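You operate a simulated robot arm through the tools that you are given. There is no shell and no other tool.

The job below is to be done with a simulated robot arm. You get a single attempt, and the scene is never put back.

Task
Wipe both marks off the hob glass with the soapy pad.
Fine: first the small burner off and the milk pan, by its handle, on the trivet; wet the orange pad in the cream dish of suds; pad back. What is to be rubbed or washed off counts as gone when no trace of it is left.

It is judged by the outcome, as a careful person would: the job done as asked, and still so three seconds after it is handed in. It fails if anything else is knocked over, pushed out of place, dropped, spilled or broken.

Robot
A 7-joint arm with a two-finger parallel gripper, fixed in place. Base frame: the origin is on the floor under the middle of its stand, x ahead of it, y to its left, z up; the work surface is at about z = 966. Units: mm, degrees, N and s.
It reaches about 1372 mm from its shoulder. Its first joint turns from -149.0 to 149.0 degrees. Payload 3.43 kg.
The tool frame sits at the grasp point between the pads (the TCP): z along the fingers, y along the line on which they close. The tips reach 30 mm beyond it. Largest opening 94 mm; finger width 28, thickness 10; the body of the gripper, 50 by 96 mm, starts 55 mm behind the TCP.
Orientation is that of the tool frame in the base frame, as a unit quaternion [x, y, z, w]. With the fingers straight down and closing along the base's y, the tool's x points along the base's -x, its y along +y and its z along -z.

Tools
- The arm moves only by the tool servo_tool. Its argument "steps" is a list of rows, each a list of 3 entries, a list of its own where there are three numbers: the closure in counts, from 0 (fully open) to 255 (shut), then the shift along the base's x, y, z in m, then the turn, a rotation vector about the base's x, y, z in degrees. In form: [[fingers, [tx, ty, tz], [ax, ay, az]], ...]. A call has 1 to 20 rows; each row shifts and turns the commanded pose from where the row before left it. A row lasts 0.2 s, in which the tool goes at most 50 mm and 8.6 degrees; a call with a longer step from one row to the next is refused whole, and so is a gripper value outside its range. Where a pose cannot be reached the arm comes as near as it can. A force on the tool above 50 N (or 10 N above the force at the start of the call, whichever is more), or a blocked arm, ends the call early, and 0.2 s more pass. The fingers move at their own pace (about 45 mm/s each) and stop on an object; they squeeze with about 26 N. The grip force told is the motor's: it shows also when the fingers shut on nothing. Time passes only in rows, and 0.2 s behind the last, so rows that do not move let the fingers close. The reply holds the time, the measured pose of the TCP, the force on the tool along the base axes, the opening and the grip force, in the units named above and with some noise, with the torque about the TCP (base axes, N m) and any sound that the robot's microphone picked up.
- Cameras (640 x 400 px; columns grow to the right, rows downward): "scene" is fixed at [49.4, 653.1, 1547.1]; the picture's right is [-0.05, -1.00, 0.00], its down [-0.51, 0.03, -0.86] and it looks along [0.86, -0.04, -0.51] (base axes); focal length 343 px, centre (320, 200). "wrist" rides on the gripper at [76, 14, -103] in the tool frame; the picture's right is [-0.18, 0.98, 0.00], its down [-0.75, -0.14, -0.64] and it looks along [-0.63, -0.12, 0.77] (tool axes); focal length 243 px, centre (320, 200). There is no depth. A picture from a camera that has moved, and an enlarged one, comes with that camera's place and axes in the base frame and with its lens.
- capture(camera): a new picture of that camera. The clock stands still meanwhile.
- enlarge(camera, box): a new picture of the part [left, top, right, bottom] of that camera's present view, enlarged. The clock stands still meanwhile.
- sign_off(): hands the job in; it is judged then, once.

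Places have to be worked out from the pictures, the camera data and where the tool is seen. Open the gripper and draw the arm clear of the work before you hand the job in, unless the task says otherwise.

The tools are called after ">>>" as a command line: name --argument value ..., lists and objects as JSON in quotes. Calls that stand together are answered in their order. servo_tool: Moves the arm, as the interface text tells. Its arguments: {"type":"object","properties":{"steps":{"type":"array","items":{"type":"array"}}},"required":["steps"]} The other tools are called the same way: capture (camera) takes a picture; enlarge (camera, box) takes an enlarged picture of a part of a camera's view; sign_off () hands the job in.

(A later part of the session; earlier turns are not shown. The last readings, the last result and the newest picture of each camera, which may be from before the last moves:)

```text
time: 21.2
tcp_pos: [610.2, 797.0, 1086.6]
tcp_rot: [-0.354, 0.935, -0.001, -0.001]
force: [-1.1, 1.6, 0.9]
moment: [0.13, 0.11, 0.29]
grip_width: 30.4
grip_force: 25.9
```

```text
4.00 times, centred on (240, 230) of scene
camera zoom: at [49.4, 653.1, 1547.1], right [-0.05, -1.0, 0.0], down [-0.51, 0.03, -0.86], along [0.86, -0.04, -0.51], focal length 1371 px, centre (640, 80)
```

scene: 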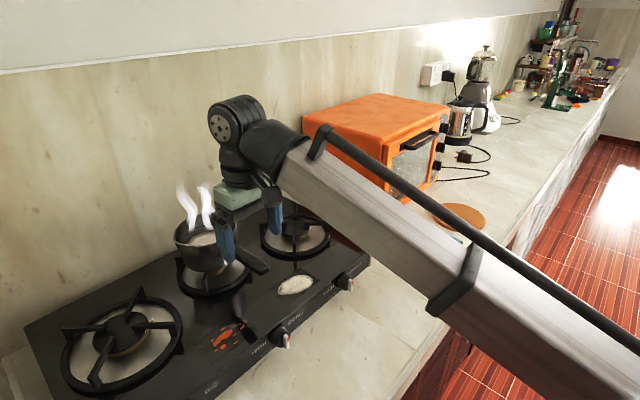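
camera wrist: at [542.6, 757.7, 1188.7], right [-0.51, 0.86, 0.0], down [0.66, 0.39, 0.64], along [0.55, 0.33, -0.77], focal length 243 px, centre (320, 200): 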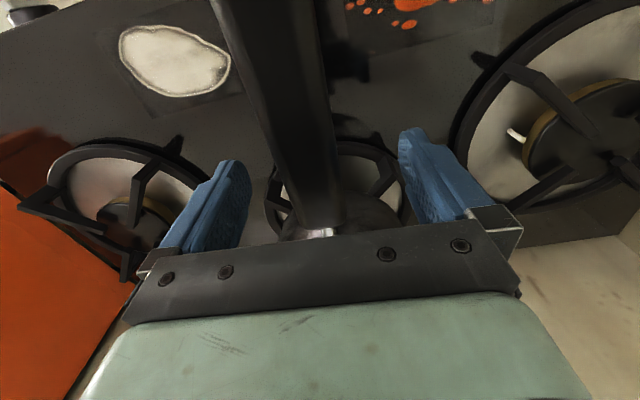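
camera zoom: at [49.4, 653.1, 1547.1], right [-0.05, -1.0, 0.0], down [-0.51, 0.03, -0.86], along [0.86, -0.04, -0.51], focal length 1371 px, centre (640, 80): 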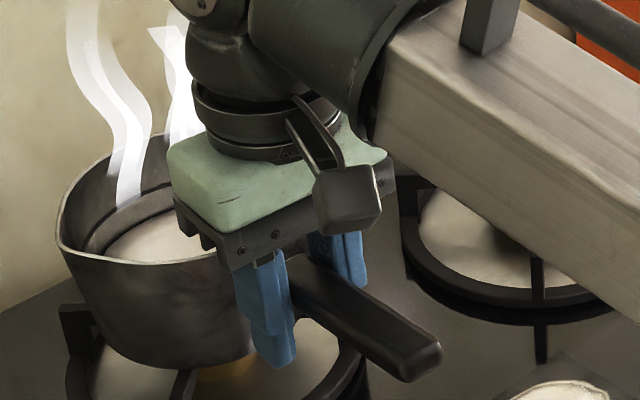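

The handle is gripped (30 mm wide, 26 N). I lift slowly by 15 mm and check load and tilt.

>>> servo_tool --steps '[[255, [0, 0, 0.002], [0, 0, 0]], [255, [0, 0, 0.003], [0, 0, 0]], [255, [0, 0, 0.005], [0, 0, 0]], [255, [0, 0, 0.005], [0, 0, 0]], [255, [0, 0, 0], [0, 0, 0]]]'

>>> enlarge --camera "scene" --box '[160, 180, 320, 280]'

>>> capture --camera "wrist"

```text
time: 22.4
tcp_pos: [612.9, 797.0, 1101.9]
tcp_rot: [-0.355, 0.935, -0.002, -0.001]
force: [0.9, 0.0, -6.9]
moment: [-0.43, 0.49, -0.04]
grip_width: 30.1
grip_force: 25.8
```

```text
4.00 times, centred on (240, 230) of scene
camera zoom: at [49.4, 653.1, 1547.1], right [-0.05, -1.0, 0.0], down [-0.51, 0.03, -0.86], along [0.86, -0.04, -0.51], focal length 1371 px, centre (640, 80)
```

zoom: 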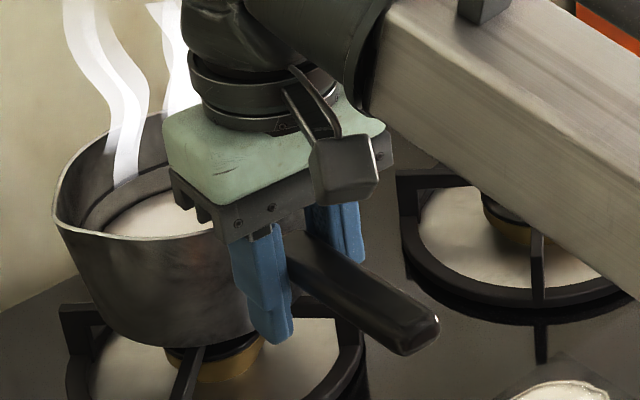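

```text
taken
camera wrist: at [546.0, 756.5, 1203.7], right [-0.51, 0.86, 0.0], down [0.66, 0.4, 0.64], along [0.55, 0.33, -0.77], focal length 243 px, centre (320, 200)
```

wrist: 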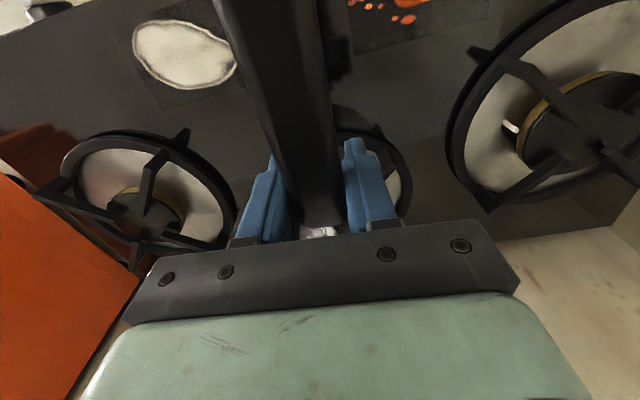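

The pan (about 0.7 kg) came up level with no slip. I lift another 30 mm and carry it smoothly outward and to the right, keeping the arm reach long enough to avoid folding against itself.

>>> servo_tool --steps '[[255, [0, 0, 0.005], [0, 0, 0]], [255, [0, 0, 0.008], [0, 0, 0]], [255, [0, 0, 0.008], [0, 0, 0]], [255, [0, 0, 0.006], [0, 0, 0]], [255, [0, 0, 0.003], [0, 0, 0]], [255, [0.001, -0.006, 0], [0, 0, 0]], [255, [0.002, -0.012, 0], [0, 0, 0]], [255, [0.003, -0.018, 0], [0, 0, 0]], [255, [0.003, -0.021, 0], [0, 0, 0]], [255, [0.0035, -0.022, 0], [0, 0, 0]], [255, [0.0035, -0.022, 0], [0, 0, 0]], [255, [0.0035, -0.022, 0], [0, 0, 0]], [255, [0.003, -0.018, 0], [0, 0, 0]], [255, [0.002, -0.012, 0], [0, 0, 0]], [255, [0.001, -0.006, 0], [0, 0, 0]]]'

>>> capture --camera "scene"

```text
time: 25.6
tcp_pos: [637.2, 638.1, 1130.8]
tcp_rot: [-0.355, 0.935, -0.001, 0.0]
force: [-0.2, 1.4, -6.3]
moment: [-0.46, 0.53, -0.03]
grip_width: 30.3
grip_force: 26.2
```

```text
taken
```

scene: 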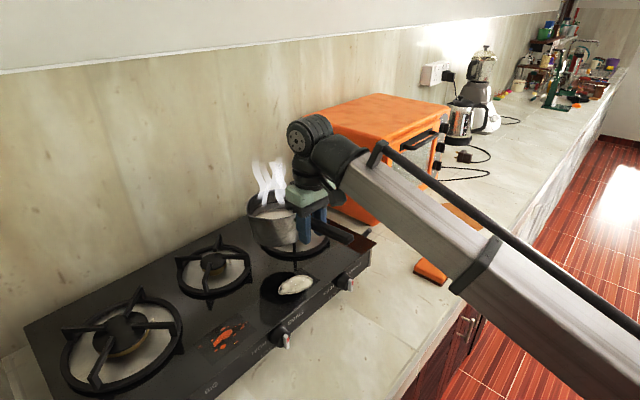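

The pan is steady over the right burner. I carry on toward the trivet, past the front of the oven with ample clearance.

>>> servo_tool --steps '[[255, [0.0027, -0.0054, 0], [0, 0, 0]], [255, [0.0054, -0.0107, 0], [0, 0, 0]], [255, [0.0081, -0.0161, 0], [0, 0, 0]], [255, [0.0108, -0.0214, 0], [0, 0, 0]], [255, [0.0117, -0.0232, 0], [0, 0, 0]], [255, [0.0117, -0.0232, 0], [0, 0, 0]], [255, [0.0117, -0.0232, 0], [0, 0, 0]], [255, [0.0117, -0.0232, 0], [0, 0, 0]], [255, [0.0117, -0.0232, 0], [0, 0, 0]], [255, [0.0117, -0.0232, 0], [0, 0, 0]], [255, [0.0117, -0.0232, 0], [0, 0, 0]], [255, [0.0117, -0.0232, 0], [0, 0, 0]], [255, [0.0117, -0.0232, 0], [0, 0, 0]], [255, [0.0117, -0.0232, 0], [0, 0, 0]], [255, [0.0117, -0.0232, 0], [0, 0, 0]], [255, [0.0117, -0.0232, 0], [0, 0, 0]], [255, [0.0108, -0.0214, 0], [0, 0, 0]], [255, [0.0081, -0.0161, 0], [0, 0, 0]], [255, [0.0036, -0.0071, 0], [0, 0, 0]]]'

>>> capture --camera "scene"

>>> capture --camera "wrist"

```text
time: 29.6
tcp_pos: [828.2, 261.2, 1132.0]
tcp_rot: [-0.354, 0.935, -0.001, 0.0]
force: [0.3, 0.9, -6.4]
moment: [-0.43, 0.54, -0.04]
grip_width: 30.3
grip_force: 26.3
```

```text
taken
```

scene: 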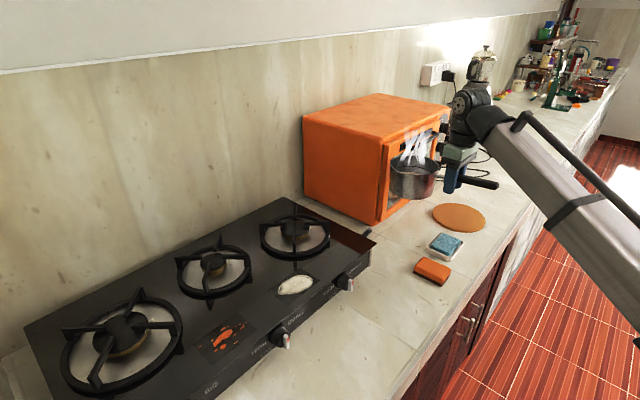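

```text
taken
camera wrist: at [760.8, 220.9, 1234.1], right [-0.51, 0.86, 0.0], down [0.66, 0.39, 0.64], along [0.55, 0.33, -0.77], focal length 243 px, centre (320, 200)
```

wrist: 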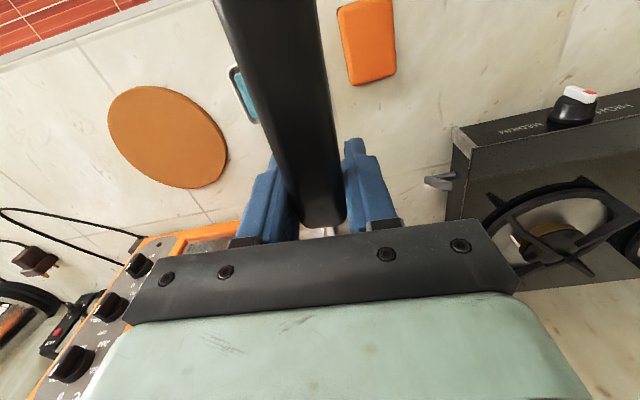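

The pan is in front of the oven and level; the trivet's centre measures about (1015,122) from both cameras. I zoom on the pan to measure its centre relative to the grip before lowering.

>>> enlarge --camera "scene" --box '[376, 120, 504, 200]'

>>> enlarge --camera "scene" --box '[400, 190, 496, 250]'

>>> enlarge --camera "wrist" --box '[90, 60, 282, 220]'

```text
5.00 times, centred on (440, 160) of scene
camera zoom: at [49.4, 653.1, 1547.1], right [-0.05, -1.0, 0.0], down [-0.51, 0.03, -0.86], along [0.86, -0.04, -0.51], focal length 1714 px, centre (-280, 400)
```

zoom: 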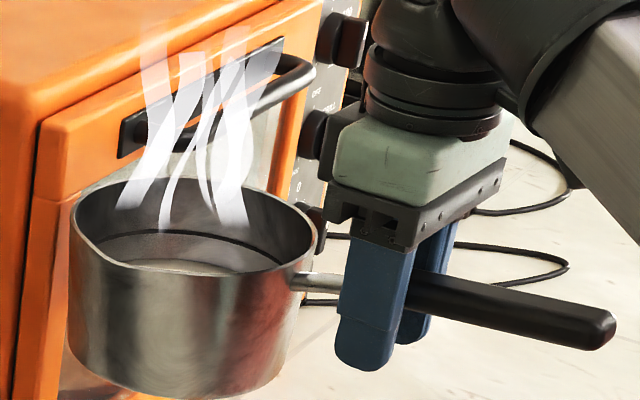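

```text
6.67 times, centred on (448, 220) of scene
camera zoom: at [49.4, 653.1, 1547.1], right [-0.05, -1.0, 0.0], down [-0.51, 0.03, -0.86], along [0.86, -0.04, -0.51], focal length 2285 px, centre (-533, 67)
```

zoom: 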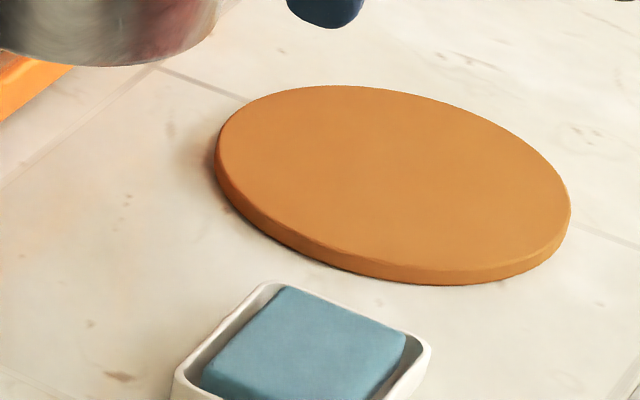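

```text
2.50 times, centred on (186, 140) of wrist
camera zoom: at [760.8, 220.9, 1234.1], right [-0.51, 0.86, 0.0], down [0.66, 0.39, 0.64], along [0.55, 0.33, -0.77], focal length 606 px, centre (655, 350)
```

zoom: 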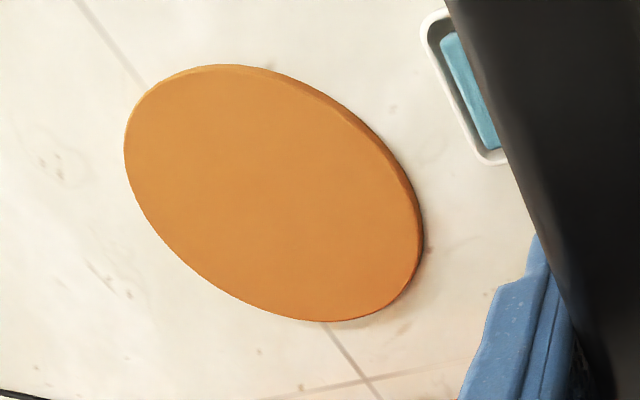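

Pan centre is about 119 mm beyond the grip with its base ~75 mm below the grip height. I carry it above the trivet (pan centre to ≈(1020,116)) and stay high for a check.

>>> servo_tool --steps '[[255, [0.0025, -0.0055, 0], [0, 0, 0]], [255, [0.005, -0.0109, 0], [0, 0, 0]], [255, [0.0075, -0.0164, 0], [0, 0, 0]], [255, [0.01005, -0.02184, 0], [0, 0, 0]], [255, [0.01005, -0.02184, 0], [0, 0, 0]], [255, [0.01005, -0.02184, 0], [0, 0, 0]], [255, [0.01005, -0.02184, 0], [0, 0, 0]], [255, [0.01005, -0.02184, 0], [0, 0, 0]], [255, [0.01005, -0.02184, 0], [0, 0, 0]], [255, [0.01005, -0.02184, 0], [0, 0, 0]], [255, [0.0084, -0.0182, 0], [0, 0, 0]], [255, [0.0059, -0.0127, 0], [0, 0, 0]], [255, [0.0033, -0.0073, 0], [0, 0, 0]], [255, [0, 0, -0.006], [0, 0, 0]], [255, [0, 0, -0.012], [0, 0, 0]], [255, [0, 0, -0.02], [0, 0, 0]], [255, [0, 0, -0.02], [0, 0, 0]], [255, [0, 0, -0.02], [0, 0, 0]], [255, [0, 0, -0.012], [0, 0, 0]], [255, [0, 0, -0.006], [0, 0, 0]]]'

>>> capture --camera "scene"

>>> capture --camera "wrist"

>>> enlarge --camera "scene" --box '[396, 150, 524, 230]'

```text
time: 33.8
tcp_pos: [930.4, 38.6, 1035.5]
tcp_rot: [-0.354, 0.935, -0.001, -0.001]
force: [-0.2, 0.2, -6.3]
moment: [-0.47, 0.52, 0.01]
grip_width: 30.3
grip_force: 25.9
```

```text
taken
```

scene: 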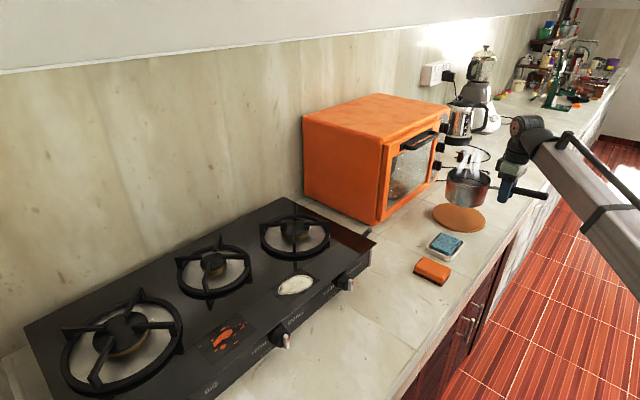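

```text
taken
camera wrist: at [863.7, -2.2, 1137.7], right [-0.51, 0.86, 0.0], down [0.66, 0.39, 0.64], along [0.55, 0.33, -0.77], focal length 243 px, centre (320, 200)
```

wrist: 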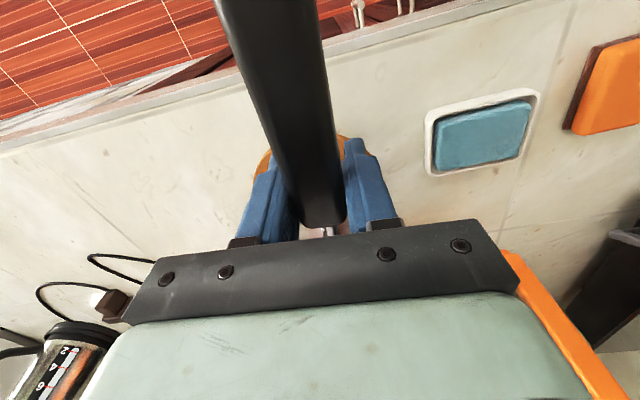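

```text
5.00 times, centred on (460, 190) of scene
camera zoom: at [49.4, 653.1, 1547.1], right [-0.05, -1.0, 0.0], down [-0.51, 0.03, -0.86], along [0.86, -0.04, -0.51], focal length 1714 px, centre (-380, 250)
```

zoom: 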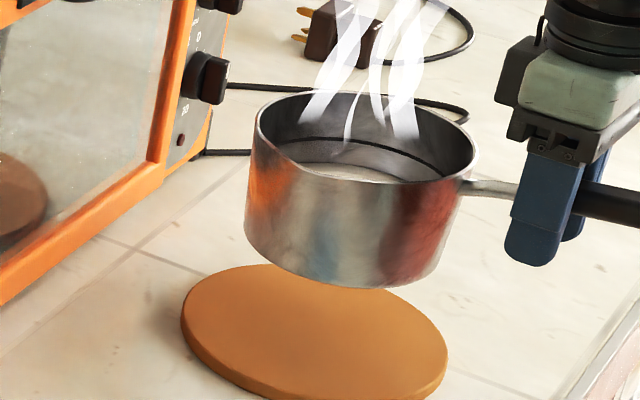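

The pan is level, ~60 mm above the trivet. I lower another 35 mm to judge its alignment at close range.

>>> servo_tool --steps '[[255, [0, 0, -0.006], [0, 0, 0]], [255, [0, 0, -0.012], [0, 0, 0]], [255, [0, 0, -0.012], [0, 0, 0]], [255, [0, 0, -0.005], [0, 0, 0]], [255, [0, 0, 0], [0, 0, 0]]]'

>>> enlarge --camera "scene" --box '[412, 170, 508, 230]'

```text
time: 35.0
tcp_pos: [930.1, 38.0, 1000.7]
tcp_rot: [-0.354, 0.935, 0.0, 0.0]
force: [-0.6, 0.7, -7.2]
moment: [-0.47, 0.49, 0.01]
grip_width: 30.0
grip_force: 26.3
```

```text
6.67 times, centred on (460, 200) of scene
camera zoom: at [49.4, 653.1, 1547.1], right [-0.05, -1.0, 0.0], down [-0.51, 0.03, -0.86], along [0.86, -0.04, -0.51], focal length 2285 px, centre (-613, 200)
```

zoom: 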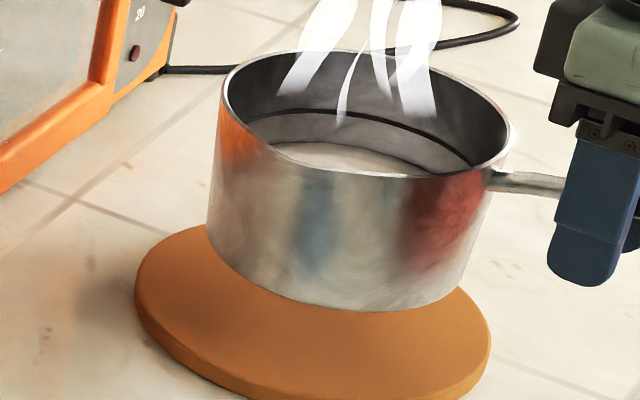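

By this view the pan would land a bit far; I lower another 14 mm in small steps to measure the gap directly, watching the force.

>>> servo_tool --steps '[[255, [0, 0, -0.005], [0, 0, 0]], [255, [0, 0, -0.005], [0, 0, 0]], [255, [0, 0, -0.004], [0, 0, 0]], [255, [0, 0, 0], [0, 0, 0]]]'

>>> enlarge --camera "scene" --box '[412, 170, 508, 230]'

```text
time: 36.0
tcp_pos: [931.9, 36.7, 986.0]
tcp_rot: [-0.354, 0.935, -0.002, 0.0]
force: [-0.1, -0.7, -6.8]
moment: [-0.46, 0.49, 0.01]
grip_width: 30.5
grip_force: 25.7
```

```text
6.67 times, centred on (460, 200) of scene
camera zoom: at [49.4, 653.1, 1547.1], right [-0.05, -1.0, 0.0], down [-0.51, 0.03, -0.86], along [0.86, -0.04, -0.51], focal length 2285 px, centre (-613, 200)
```

zoom: 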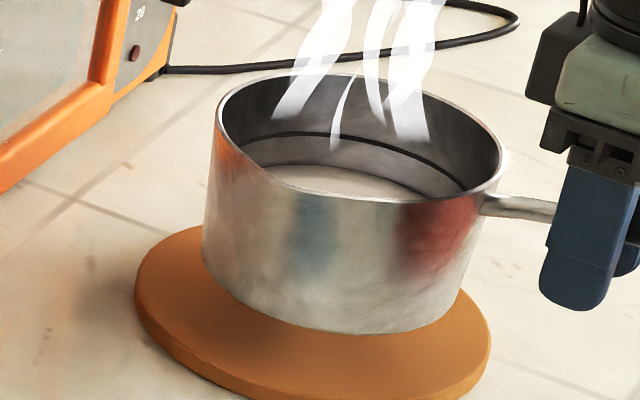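

No contact yet. I lower in 2–3 mm steps, watching for the load to come off.

>>> servo_tool --steps '[[255, [0, 0, -0.003], [0, 0, 0]], [255, [0, 0, -0.002], [0, 0, 0]], [255, [0, 0, -0.002], [0, 0, 0]], [255, [0, 0, 0], [0, 0, 0]]]'

>>> enlarge --camera "scene" --box '[412, 170, 508, 230]'

```text
time: 37.0
tcp_pos: [931.3, 36.9, 979.2]
tcp_rot: [-0.354, 0.935, -0.002, -0.001]
force: [0.2, 0.0, -6.3]
moment: [-0.45, 0.54, -0.01]
grip_width: 30.3
grip_force: 26.3
```

```text
6.67 times, centred on (460, 200) of scene
camera zoom: at [49.4, 653.1, 1547.1], right [-0.05, -1.0, 0.0], down [-0.51, 0.03, -0.86], along [0.86, -0.04, -0.51], focal length 2285 px, centre (-613, 200)
```

zoom: 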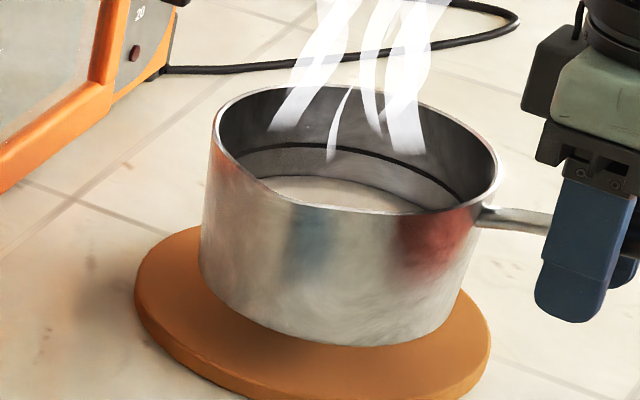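

Still no contact; I keep lowering in 2 mm steps.

>>> servo_tool --steps '[[255, [0, 0, -0.002], [0, 0, 0]], [255, [0, 0, -0.002], [0, 0, 0]], [255, [0, 0, -0.002], [0, 0, 0]], [255, [0, 0, 0], [0, 0, 0]]]'

>>> enlarge --camera "scene" --box '[412, 170, 508, 230]'

```text
time: 38.0
tcp_pos: [931.2, 38.4, 973.1]
tcp_rot: [-0.353, 0.935, 0.0, 0.0]
force: [-0.3, 0.8, -6.2]
moment: [-0.46, 0.52, 0.04]
grip_width: 30.4
grip_force: 25.7
```

```text
6.67 times, centred on (460, 200) of scene
camera zoom: at [49.4, 653.1, 1547.1], right [-0.05, -1.0, 0.0], down [-0.51, 0.03, -0.86], along [0.86, -0.04, -0.51], focal length 2285 px, centre (-613, 200)
```

zoom: 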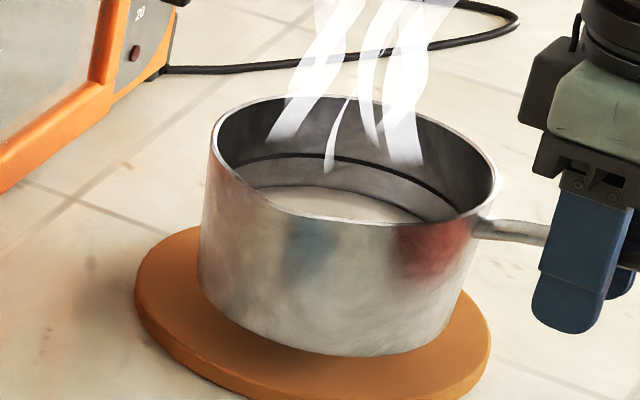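

Alignment keeps improving as it lowers and there is still full load; I continue down.

>>> servo_tool --steps '[[255, [0, 0, -0.002], [0, 0, 0]], [255, [0, 0, -0.002], [0, 0, 0]], [255, [0, 0, -0.002], [0, 0, 0]], [255, [0, 0, 0], [0, 0, 0]]]'

>>> enlarge --camera "scene" --box '[412, 170, 508, 230]'

```text
time: 39.0
tcp_pos: [931.3, 37.1, 967.6]
tcp_rot: [-0.354, 0.935, -0.001, -0.001]
force: [-0.2, -0.1, -6.9]
moment: [-0.41, 0.49, 0.0]
grip_width: 30.4
grip_force: 26.4
```

```text
6.67 times, centred on (460, 200) of scene
camera zoom: at [49.4, 653.1, 1547.1], right [-0.05, -1.0, 0.0], down [-0.51, 0.03, -0.86], along [0.86, -0.04, -0.51], focal length 2285 px, centre (-613, 200)
```

zoom: 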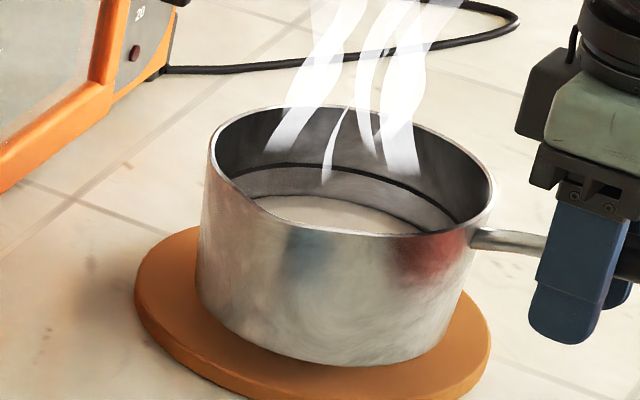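

Nearly aligned: pan base about 5 mm right of the trivet's centre in the picture. I shift 5 mm to the left and continue down in 2 mm steps.

>>> servo_tool --steps '[[255, [0, 0.003, 0], [0, 0, 0]], [255, [0, 0.002, -0.001], [0, 0, 0]], [255, [0, 0, -0.002], [0, 0, 0]], [255, [0, 0, -0.002], [0, 0, 0]], [255, [0, 0, 0], [0, 0, 0]]]'

>>> enlarge --camera "scene" --box '[412, 170, 508, 230]'

```text
time: 40.2
tcp_pos: [931.6, 42.4, 963.2]
tcp_rot: [-0.354, 0.935, -0.002, -0.001]
force: [0.8, -1.0, -6.6]
moment: [-0.44, 0.53, 0.02]
grip_width: 30.4
grip_force: 26.4
```

```text
6.67 times, centred on (460, 200) of scene
camera zoom: at [49.4, 653.1, 1547.1], right [-0.05, -1.0, 0.0], down [-0.51, 0.03, -0.86], along [0.86, -0.04, -0.51], focal length 2285 px, centre (-613, 200)
```

zoom: 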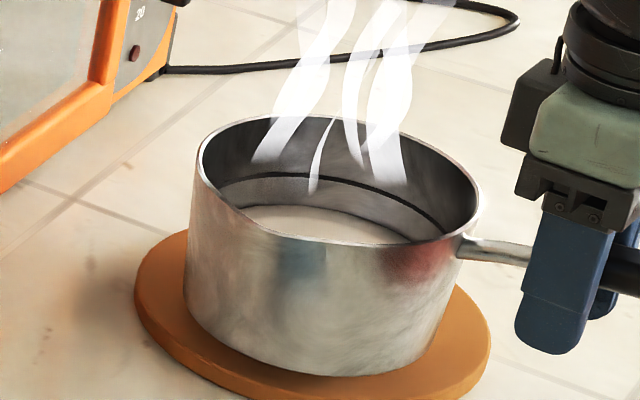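

Full load still; I lower a few more millimetres.

>>> servo_tool --steps '[[255, [0.002, 0, -0.0015], [0, 0, 0]], [255, [0.002, 0, -0.0015], [0, 0, 0]], [255, [0.002, 0, -0.0015], [0, 0, 0]], [255, [0, 0, 0], [0, 0, 0]]]'

>>> enlarge --camera "scene" --box '[412, 170, 508, 230]'

```text
time: 41.2
tcp_pos: [936.8, 43.1, 958.9]
tcp_rot: [-0.354, 0.935, -0.002, 0.0]
force: [-0.2, -0.1, -6.5]
moment: [-0.46, 0.52, 0.02]
grip_width: 30.5
grip_force: 26.1
```

```text
6.67 times, centred on (460, 200) of scene
camera zoom: at [49.4, 653.1, 1547.1], right [-0.05, -1.0, 0.0], down [-0.51, 0.03, -0.86], along [0.86, -0.04, -0.51], focal length 2285 px, centre (-613, 200)
```

zoom: 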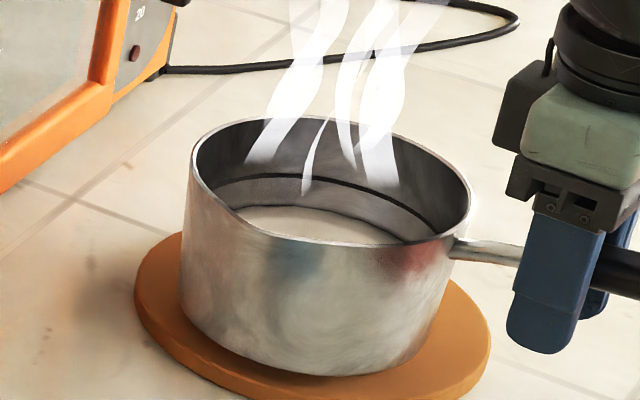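

Still hanging free; I continue lowering, correcting 3 mm to the right.

>>> servo_tool --steps '[[255, [0, -0.0015, -0.0015], [0, 0, 0]], [255, [0, -0.0015, -0.0015], [0, 0, 0]], [255, [0, 0, -0.0015], [0, 0, 0]], [255, [0, 0, -0.0015], [0, 0, 0]], [255, [0, 0, 0], [0, 0, 0]]]'

>>> enlarge --camera "scene" --box '[412, 170, 508, 230]'

```text
time: 42.4
tcp_pos: [936.3, 40.5, 952.4]
tcp_rot: [-0.355, 0.935, -0.001, 0.0]
force: [0.1, 0.1, -6.7]
moment: [-0.49, 0.54, 0.0]
grip_width: 30.1
grip_force: 26.2
```

```text
6.67 times, centred on (460, 200) of scene
camera zoom: at [49.4, 653.1, 1547.1], right [-0.05, -1.0, 0.0], down [-0.51, 0.03, -0.86], along [0.86, -0.04, -0.51], focal length 2285 px, centre (-613, 200)
```

zoom: 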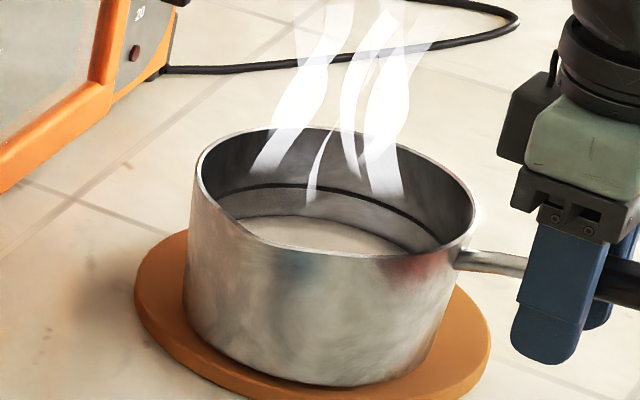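

The base is now drifting toward the near edge as it lowers (gap is deeper than reckoned), so I shift 10 mm away and 4 mm right, then keep lowering.

>>> servo_tool --steps '[[255, [0.004, -0.0015, 0], [0, 0, 0]], [255, [0.004, -0.0015, 0], [0, 0, 0]], [255, [0.002, -0.001, -0.0015], [0, 0, 0]], [255, [0, 0, -0.0015], [0, 0, 0]], [255, [0, 0, -0.0015], [0, 0, 0]], [255, [0, 0, 0], [0, 0, 0]]]'

>>> enlarge --camera "scene" --box '[412, 170, 508, 230]'

>>> capture --camera "wrist"

```text
time: 43.8
tcp_pos: [946.7, 34.5, 948.1]
tcp_rot: [-0.353, 0.935, -0.001, 0.0]
force: [-0.1, -2.4, 2.5]
moment: [0.53, -0.58, -0.12]
grip_width: 30.4
grip_force: 26.0
```

```text
6.67 times, centred on (460, 200) of scene
camera zoom: at [49.4, 653.1, 1547.1], right [-0.05, -1.0, 0.0], down [-0.51, 0.03, -0.86], along [0.86, -0.04, -0.51], focal length 2285 px, centre (-613, 200)
```

zoom: 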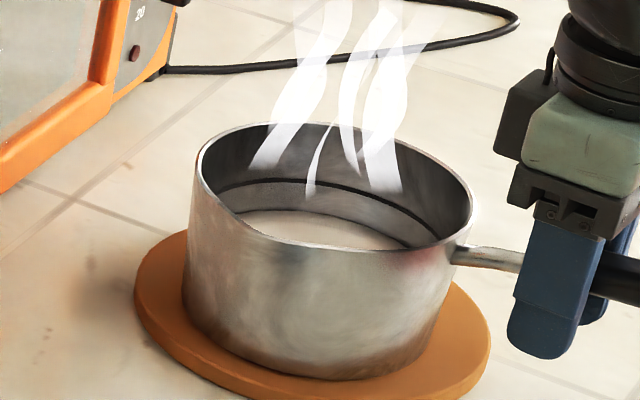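

```text
taken
camera wrist: at [879.7, -4.7, 1050.4], right [-0.51, 0.86, 0.0], down [0.66, 0.39, 0.64], along [0.55, 0.33, -0.77], focal length 243 px, centre (320, 200)
```

wrist: 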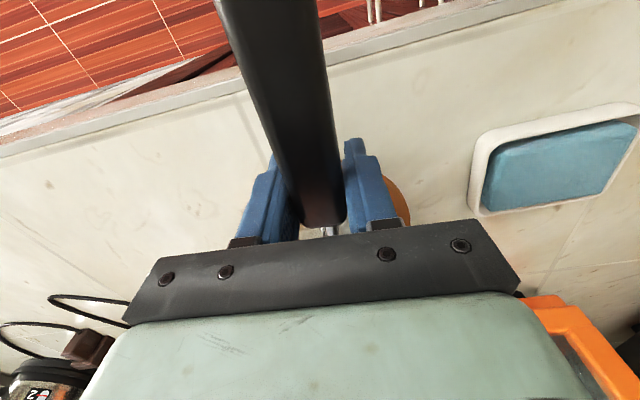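

Contact: the load transferred to the trivet (force +2.5 N) with the base centred within ~3 mm. I ease off 1 mm and open the fingers, then look.

>>> servo_tool --steps '[[255, [0, 0, 0.0008], [0, 0, 0]], [255, [0, 0, 0], [0, 0, 0]], [0, [0, 0, 0], [0, 0, 0]], [0, [0, 0, 0], [0, 0, 0]], [0, [0, 0, 0], [0, 0, 0]], [0, [0, 0, 0], [0, 0, 0]], [0, [0, 0, 0], [0, 0, 0]]]'

>>> enlarge --camera "scene" --box '[412, 170, 508, 230]'

>>> capture --camera "wrist"

```text
time: 45.4
tcp_pos: [946.5, 35.7, 947.7]
tcp_rot: [-0.354, 0.935, -0.001, 0.0]
force: [0.1, 0.0, -0.1]
moment: [0.01, -0.02, -0.02]
grip_width: 94.2
grip_force: 0.1
```

```text
6.67 times, centred on (460, 200) of scene
camera zoom: at [49.4, 653.1, 1547.1], right [-0.05, -1.0, 0.0], down [-0.51, 0.03, -0.86], along [0.86, -0.04, -0.51], focal length 2285 px, centre (-613, 200)
```

zoom: 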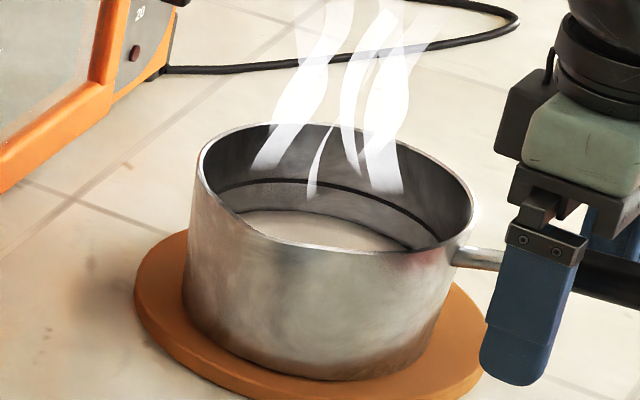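

```text
taken
camera wrist: at [879.8, -5.0, 1050.7], right [-0.51, 0.86, 0.0], down [0.66, 0.39, 0.64], along [0.55, 0.33, -0.77], focal length 243 px, centre (320, 200)
```

wrist: 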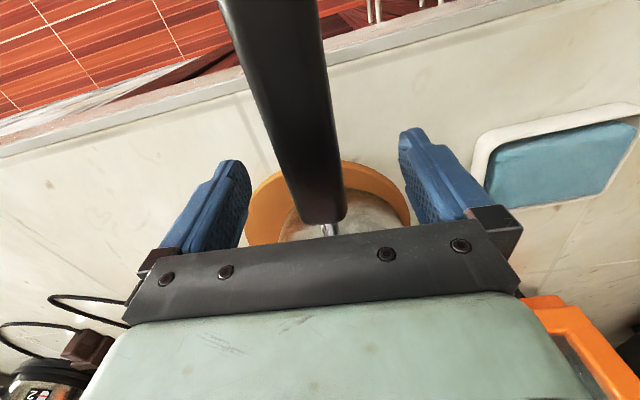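

The pan stands centred on the trivet. I lift the open fingers straight up off the handle, then back off toward the dish and pad for a look.

>>> servo_tool --steps '[[0, [0, 0, 0.01], [0, 0, 0]], [0, [0, 0, 0.02], [0, 0, 0]], [0, [0, 0, 0.025], [0, 0, 0]], [0, [0, 0, 0.025], [0, 0, 0]], [0, [0, 0, 0.025], [0, 0, 0]], [0, [-0.01, 0.01, 0.015], [0, 0, 0]], [0, [-0.025, 0.025, 0], [0, 0, 0]], [0, [-0.03, 0.03, 0], [0, 0, 0]], [0, [-0.03, 0.03, 0], [0, 0, 0.9]], [0, [-0.03, 0.03, 0], [0, 0, 0.9]], [0, [-0.03, 0.03, 0], [0, 0, 0.9]], [0, [-0.02, 0.02, 0], [0, 0, 0.8]], [0, [0, 0, 0], [0, 0, 0]]]'

>>> capture --camera "wrist"

>>> capture --camera "scene"

```text
time: 48.2
tcp_pos: [772.5, 209.4, 1068.5]
tcp_rot: [-0.382, 0.924, -0.001, -0.001]
force: [-0.4, 0.2, -0.3]
moment: [-0.01, -0.01, 0.01]
grip_width: 94.1
grip_force: 0.0
```

```text
taken
camera wrist: at [707.5, 165.6, 1171.2], right [-0.56, 0.83, 0.0], down [0.63, 0.43, 0.64], along [0.53, 0.36, -0.77], focal length 243 px, centre (320, 200)
```

wrist: 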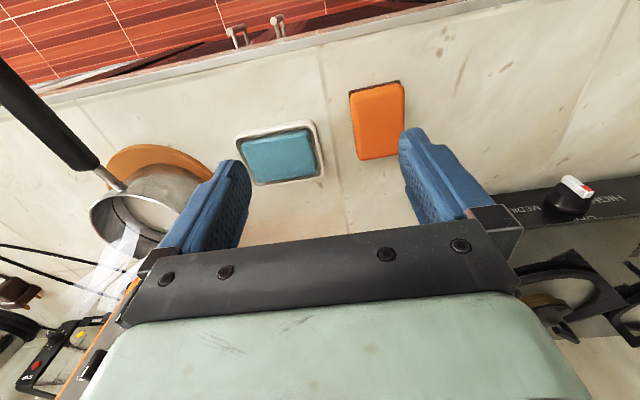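

```text
taken
```

scene: 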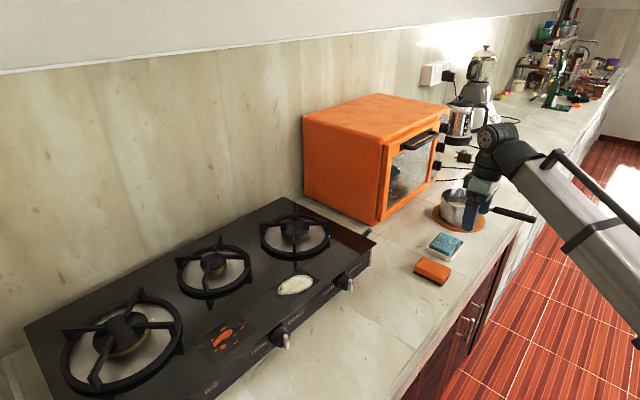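

The pan sits safely on the trivet, and both pad and dish are in the wrist view. I enlarge them to see their shapes and orientations.

>>> enlarge --camera "wrist" --box '[220, 60, 428, 190]'

>>> enlarge --camera "scene" --box '[404, 225, 484, 295]'

```text
3.08 times, centred on (324, 125) of wrist
camera zoom: at [707.5, 165.6, 1171.2], right [-0.56, 0.83, 0.0], down [0.63, 0.43, 0.64], along [0.53, 0.36, -0.77], focal length 746 px, centre (308, 431)
```

zoom: 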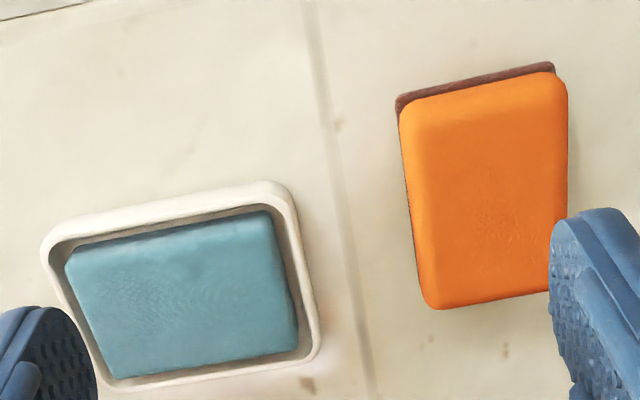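

```text
5.71 times, centred on (444, 260) of scene
camera zoom: at [49.4, 653.1, 1547.1], right [-0.05, -1.0, 0.0], down [-0.51, 0.03, -0.86], along [0.86, -0.04, -0.51], focal length 1958 px, centre (-389, -143)
```

zoom: 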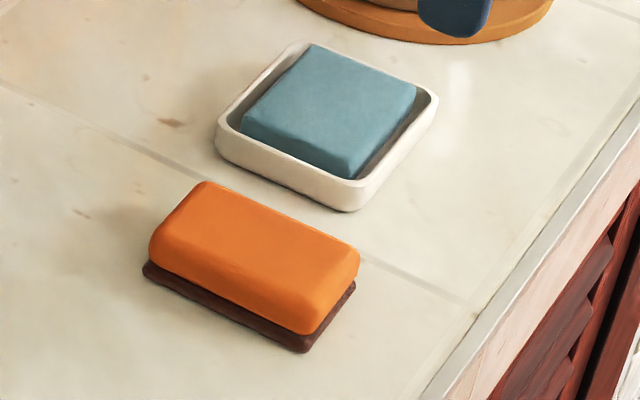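

The pad is about 84×56 mm, long side pointing into the counter, centred near n≈750, e≈334; the dish is turned the other way (≈104×77) near n≈769, e≈465, with a blue block/foam in it. I move above the pad with open fingers across its width and check.

>>> servo_tool --steps '[[0, [-0.001, 0.017, 0], [0, 0, 0]], [0, [-0.001, 0.017, -0.01], [0, 0, 0]], [0, [-0.001, 0.017, -0.025], [0, 0, 0]], [0, [-0.001, 0.017, -0.03], [0, 0, 0]], [0, [-0.002, 0.017, -0.025], [0, 0, 0]], [0, [0, 0, -0.015], [0, 0, 0]], [0, [0, 0, 0], [0, 0, 0]]]'

>>> capture --camera "wrist"

>>> enlarge --camera "scene" --box '[384, 215, 496, 300]'

```text
time: 49.8
tcp_pos: [766.0, 296.7, 965.0]
tcp_rot: [-0.383, 0.924, -0.002, 0.0]
force: [0.6, -0.1, -0.3]
moment: [0.06, 0.01, 0.01]
grip_width: 93.8
grip_force: 0.2
```

```text
taken
camera wrist: at [701.1, 252.0, 1066.2], right [-0.56, 0.83, 0.0], down [0.63, 0.43, 0.64], along [0.53, 0.36, -0.77], focal length 243 px, centre (320, 200)
```

wrist: 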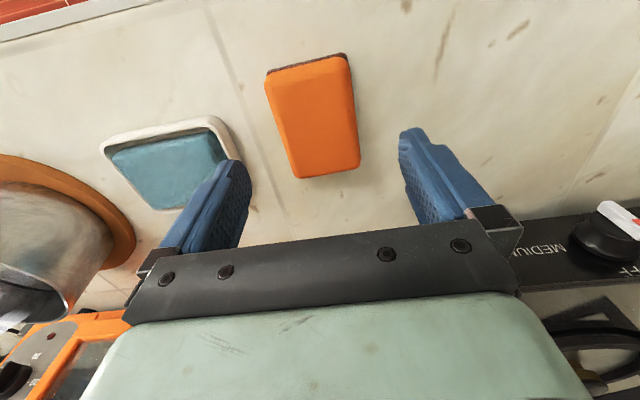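

```text
4.71 times, centred on (440, 258) of scene
camera zoom: at [49.4, 653.1, 1547.1], right [-0.05, -1.0, 0.0], down [-0.51, 0.03, -0.86], along [0.86, -0.04, -0.51], focal length 1613 px, centre (-245, -71)
```

zoom: 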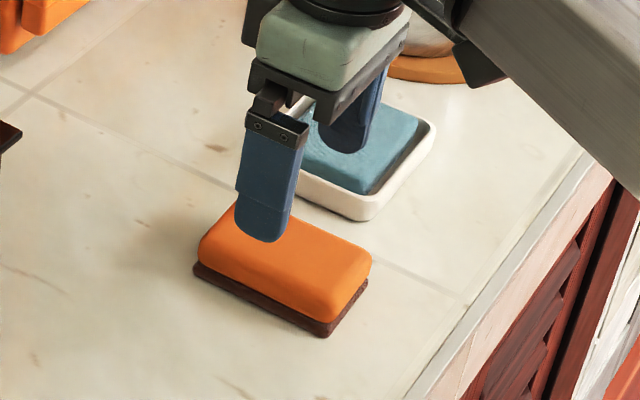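

The pad is between the fingers, 2 mm off centre. I correct and lower to just above gripping height, then check the fingertip height against the pad.

>>> servo_tool --steps '[[0, [0.0015, -0.0015, -0.015], [0, 0, 0]], [0, [0, 0, -0.015], [0, 0, 0]], [0, [0, 0, -0.015], [0, 0, 0]], [0, [0, 0, -0.008], [0, 0, 0]], [0, [0, 0, 0], [0, 0, 0]]]'

>>> enlarge --camera "scene" --box '[400, 225, 480, 290]'

>>> capture --camera "wrist"

```text
time: 51.0
tcp_pos: [768.4, 292.6, 912.5]
tcp_rot: [-0.382, 0.924, -0.001, 0.0]
force: [-0.2, 0.2, -0.6]
moment: [0.03, 0.04, -0.02]
grip_width: 93.9
grip_force: 0.0
```

```text
6.15 times, centred on (440, 258) of scene
camera zoom: at [49.4, 653.1, 1547.1], right [-0.05, -1.0, 0.0], down [-0.51, 0.03, -0.86], along [0.86, -0.04, -0.51], focal length 2109 px, centre (-418, -154)
```

zoom: 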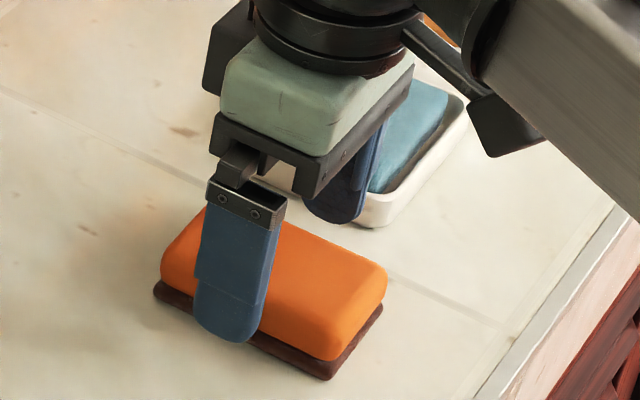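

```text
taken
camera wrist: at [703.5, 249.8, 1013.4], right [-0.56, 0.83, 0.0], down [0.63, 0.43, 0.64], along [0.53, 0.36, -0.77], focal length 243 px, centre (320, 200)
```

wrist: 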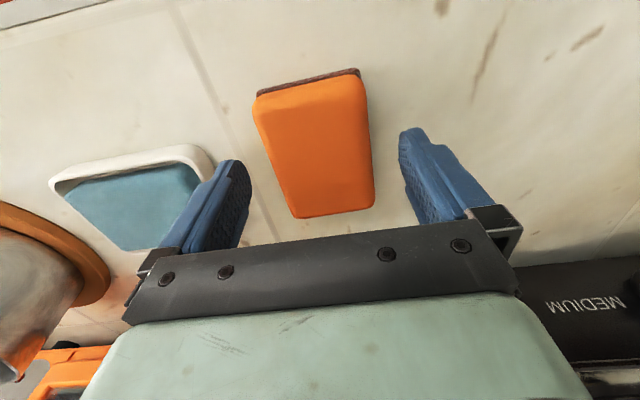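

Fingertips straddle the pad evenly; the orange body spans about z 871–890 over a thin brown layer. I lower 5 mm and close.

>>> servo_tool --steps '[[0, [0, 0, -0.005], [0, 0, 0]], [0, [0, 0, 0], [0, 0, 0]], [255, [0, 0, 0], [0, 0, 0]], [255, [0, 0, 0], [0, 0, 0]], [255, [0, 0, 0], [0, 0, 0]], [255, [0, 0, 0], [0, 0, 0]], [255, [0, 0, 0], [0, 0, 0]]]'

>>> enlarge --camera "scene" --box '[400, 225, 480, 290]'

>>> capture --camera "wrist"

```text
time: 52.6
tcp_pos: [767.2, 293.6, 907.0]
tcp_rot: [-0.383, 0.924, -0.002, 0.0]
force: [1.3, -0.9, 0.5]
moment: [0.0, 0.04, 0.0]
grip_width: 61.3
grip_force: 26.3
```

```text
6.15 times, centred on (440, 258) of scene
camera zoom: at [49.4, 653.1, 1547.1], right [-0.05, -1.0, 0.0], down [-0.51, 0.03, -0.86], along [0.86, -0.04, -0.51], focal length 2109 px, centre (-418, -154)
```

zoom: 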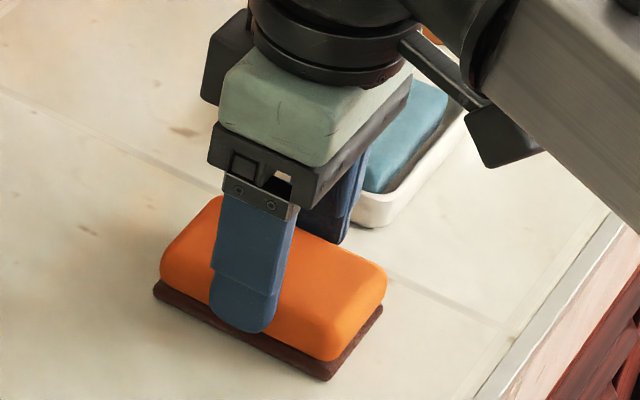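

```text
taken
camera wrist: at [702.5, 250.1, 1008.7], right [-0.56, 0.83, 0.0], down [0.63, 0.43, 0.64], along [0.53, 0.36, -0.77], focal length 243 px, centre (320, 200)
```

wrist: 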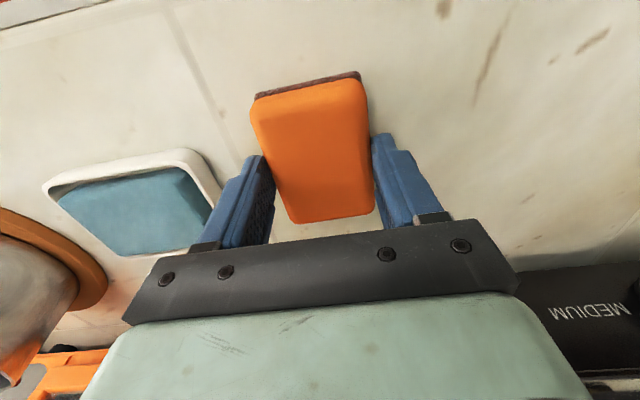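

Gripped at 61 mm. I note this grasp pose (767.2, 293.6, 907.0, yaw 45°) for the return, and lift a little to see whether the brown layer comes along.

>>> servo_tool --steps '[[255, [0, 0, 0.005], [0, 0, 0]], [255, [0, 0, 0.01], [0, 0, 0]], [255, [0, 0, 0.015], [0, 0, 0]], [255, [0, 0, 0.015], [0, 0, 0]], [255, [0, 0, 0], [0, 0, 0]]]'

>>> enlarge --camera "scene" --box '[384, 205, 480, 290]'

>>> capture --camera "wrist"

```text
time: 53.8
tcp_pos: [767.5, 294.0, 952.1]
tcp_rot: [-0.382, 0.924, -0.001, -0.001]
force: [0.8, 0.2, -0.6]
moment: [0.03, 0.01, -0.05]
grip_width: 60.9
grip_force: 25.8
```

```text
4.71 times, centred on (432, 248) of scene
camera zoom: at [49.4, 653.1, 1547.1], right [-0.05, -1.0, 0.0], down [-0.51, 0.03, -0.86], along [0.86, -0.04, -0.51], focal length 1613 px, centre (-207, -24)
```

zoom: 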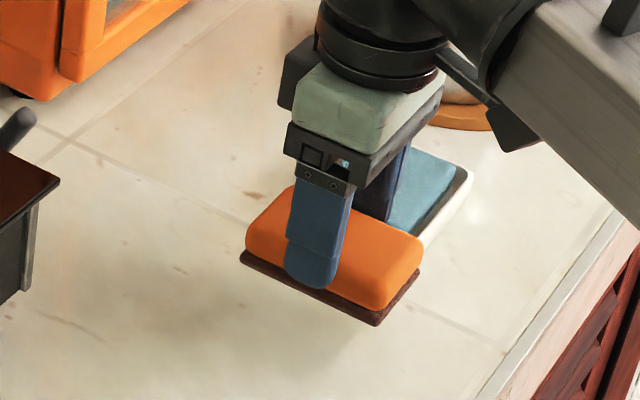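

```text
taken
camera wrist: at [703.5, 250.2, 1053.8], right [-0.56, 0.83, 0.0], down [0.63, 0.43, 0.64], along [0.53, 0.36, -0.77], focal length 243 px, centre (320, 200)
```

wrist: 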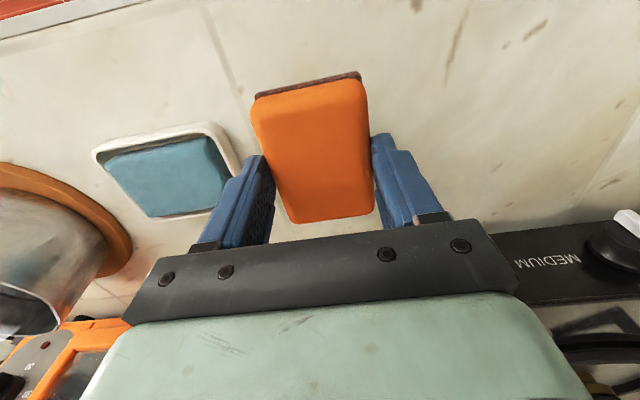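

The brown layer is part of the pad, so its underside is about 43 mm below the TCP. I look closely at the dish before dipping.

>>> enlarge --camera "wrist" --box '[85, 110, 261, 230]'

>>> enlarge --camera "scene" --box '[420, 225, 476, 265]'

```text
3.33 times, centred on (173, 170) of wrist
camera zoom: at [703.5, 250.2, 1053.8], right [-0.56, 0.83, 0.0], down [0.63, 0.43, 0.64], along [0.53, 0.36, -0.77], focal length 809 px, centre (810, 300)
```

zoom: 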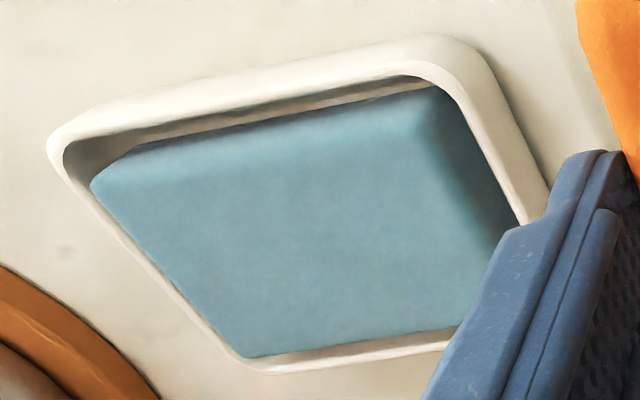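

```text
10.00 times, centred on (448, 245) of scene
camera zoom: at [49.4, 653.1, 1547.1], right [-0.05, -1.0, 0.0], down [-0.51, 0.03, -0.86], along [0.86, -0.04, -0.51], focal length 3427 px, centre (-960, -250)
```

zoom: 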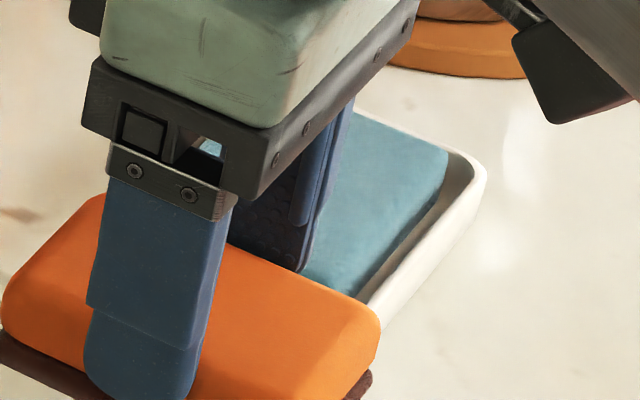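

The dish's blue filling stands slightly above its rim. I carry the pad over the dish centre (≈871,216) and lower to just above it.

>>> servo_tool --steps '[[255, [0.005, -0.004, 0.015], [0, 0, 0]], [255, [0.02, -0.015, 0.012], [0, 0, 0]], [255, [0.025, -0.019, 0], [0, 0, 0]], [255, [0.025, -0.019, 0], [0, 0, 0]], [255, [0.02, -0.015, 0], [0, 0, 0]], [255, [0.0086, -0.0056, 0], [0, 0, 0]], [255, [0, 0, -0.015], [0, 0, 0]], [255, [0, 0, -0.015], [0, 0, 0]], [255, [0, 0, -0.007], [0, 0, 0]], [255, [0, 0, 0], [0, 0, 0]]]'

>>> capture --camera "wrist"

>>> enlarge --camera "scene" --box '[392, 195, 488, 265]'

```text
time: 56.0
tcp_pos: [872.0, 215.2, 941.0]
tcp_rot: [-0.382, 0.924, -0.001, 0.0]
force: [-0.4, 0.6, -0.3]
moment: [0.03, -0.02, -0.01]
grip_width: 60.6
grip_force: 25.8
```

```text
taken
camera wrist: at [807.1, 172.0, 1043.6], right [-0.56, 0.83, 0.0], down [0.63, 0.43, 0.64], along [0.53, 0.36, -0.77], focal length 243 px, centre (320, 200)
```

wrist: 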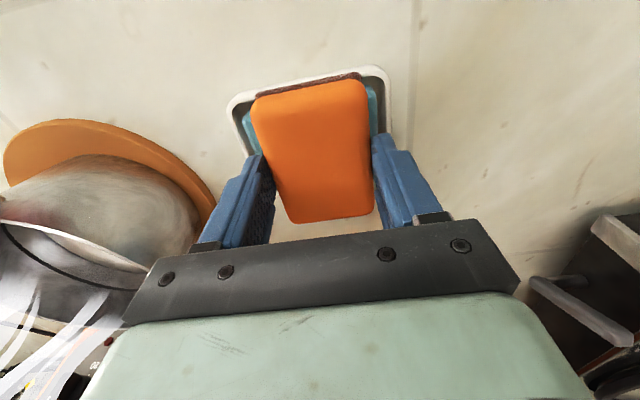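

```text
5.71 times, centred on (440, 230) of scene
camera zoom: at [49.4, 653.1, 1547.1], right [-0.05, -1.0, 0.0], down [-0.51, 0.03, -0.86], along [0.86, -0.04, -0.51], focal length 1958 px, centre (-366, 29)
```

zoom: 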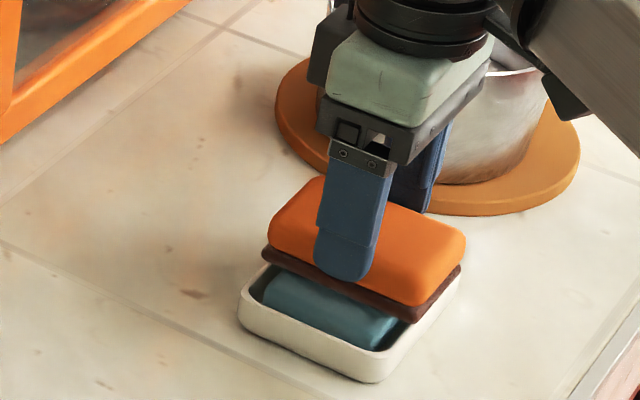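

The pad is centred over the dish. I lower in small steps until it touches the suds.

>>> servo_tool --steps '[[255, [0, 0, -0.003], [0, 0, 0]], [255, [0, 0, -0.002], [0, 0, 0]], [255, [0, 0, -0.002], [0, 0, 0]], [255, [0, 0, 0], [0, 0, 0]]]'

>>> enlarge --camera "scene" --box '[408, 215, 472, 265]'

```text
time: 57.0
tcp_pos: [870.8, 215.7, 935.6]
tcp_rot: [-0.383, 0.924, -0.001, -0.001]
force: [-0.2, 0.2, 7.8]
moment: [0.09, 0.06, 0.06]
grip_width: 60.6
grip_force: 25.9
```

```text
8.00 times, centred on (440, 240) of scene
camera zoom: at [49.4, 653.1, 1547.1], right [-0.05, -1.0, 0.0], down [-0.51, 0.03, -0.86], along [0.86, -0.04, -0.51], focal length 2742 px, centre (-640, -120)
```

zoom: 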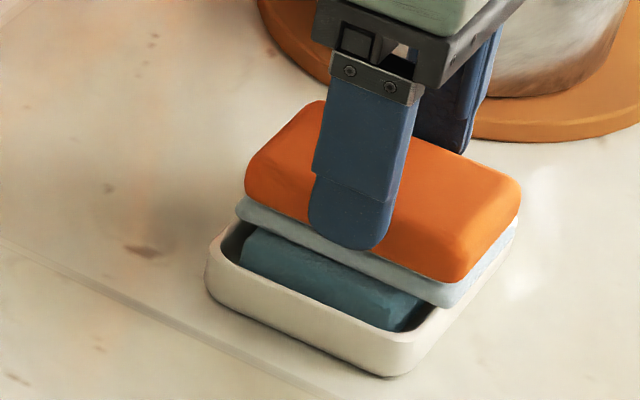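

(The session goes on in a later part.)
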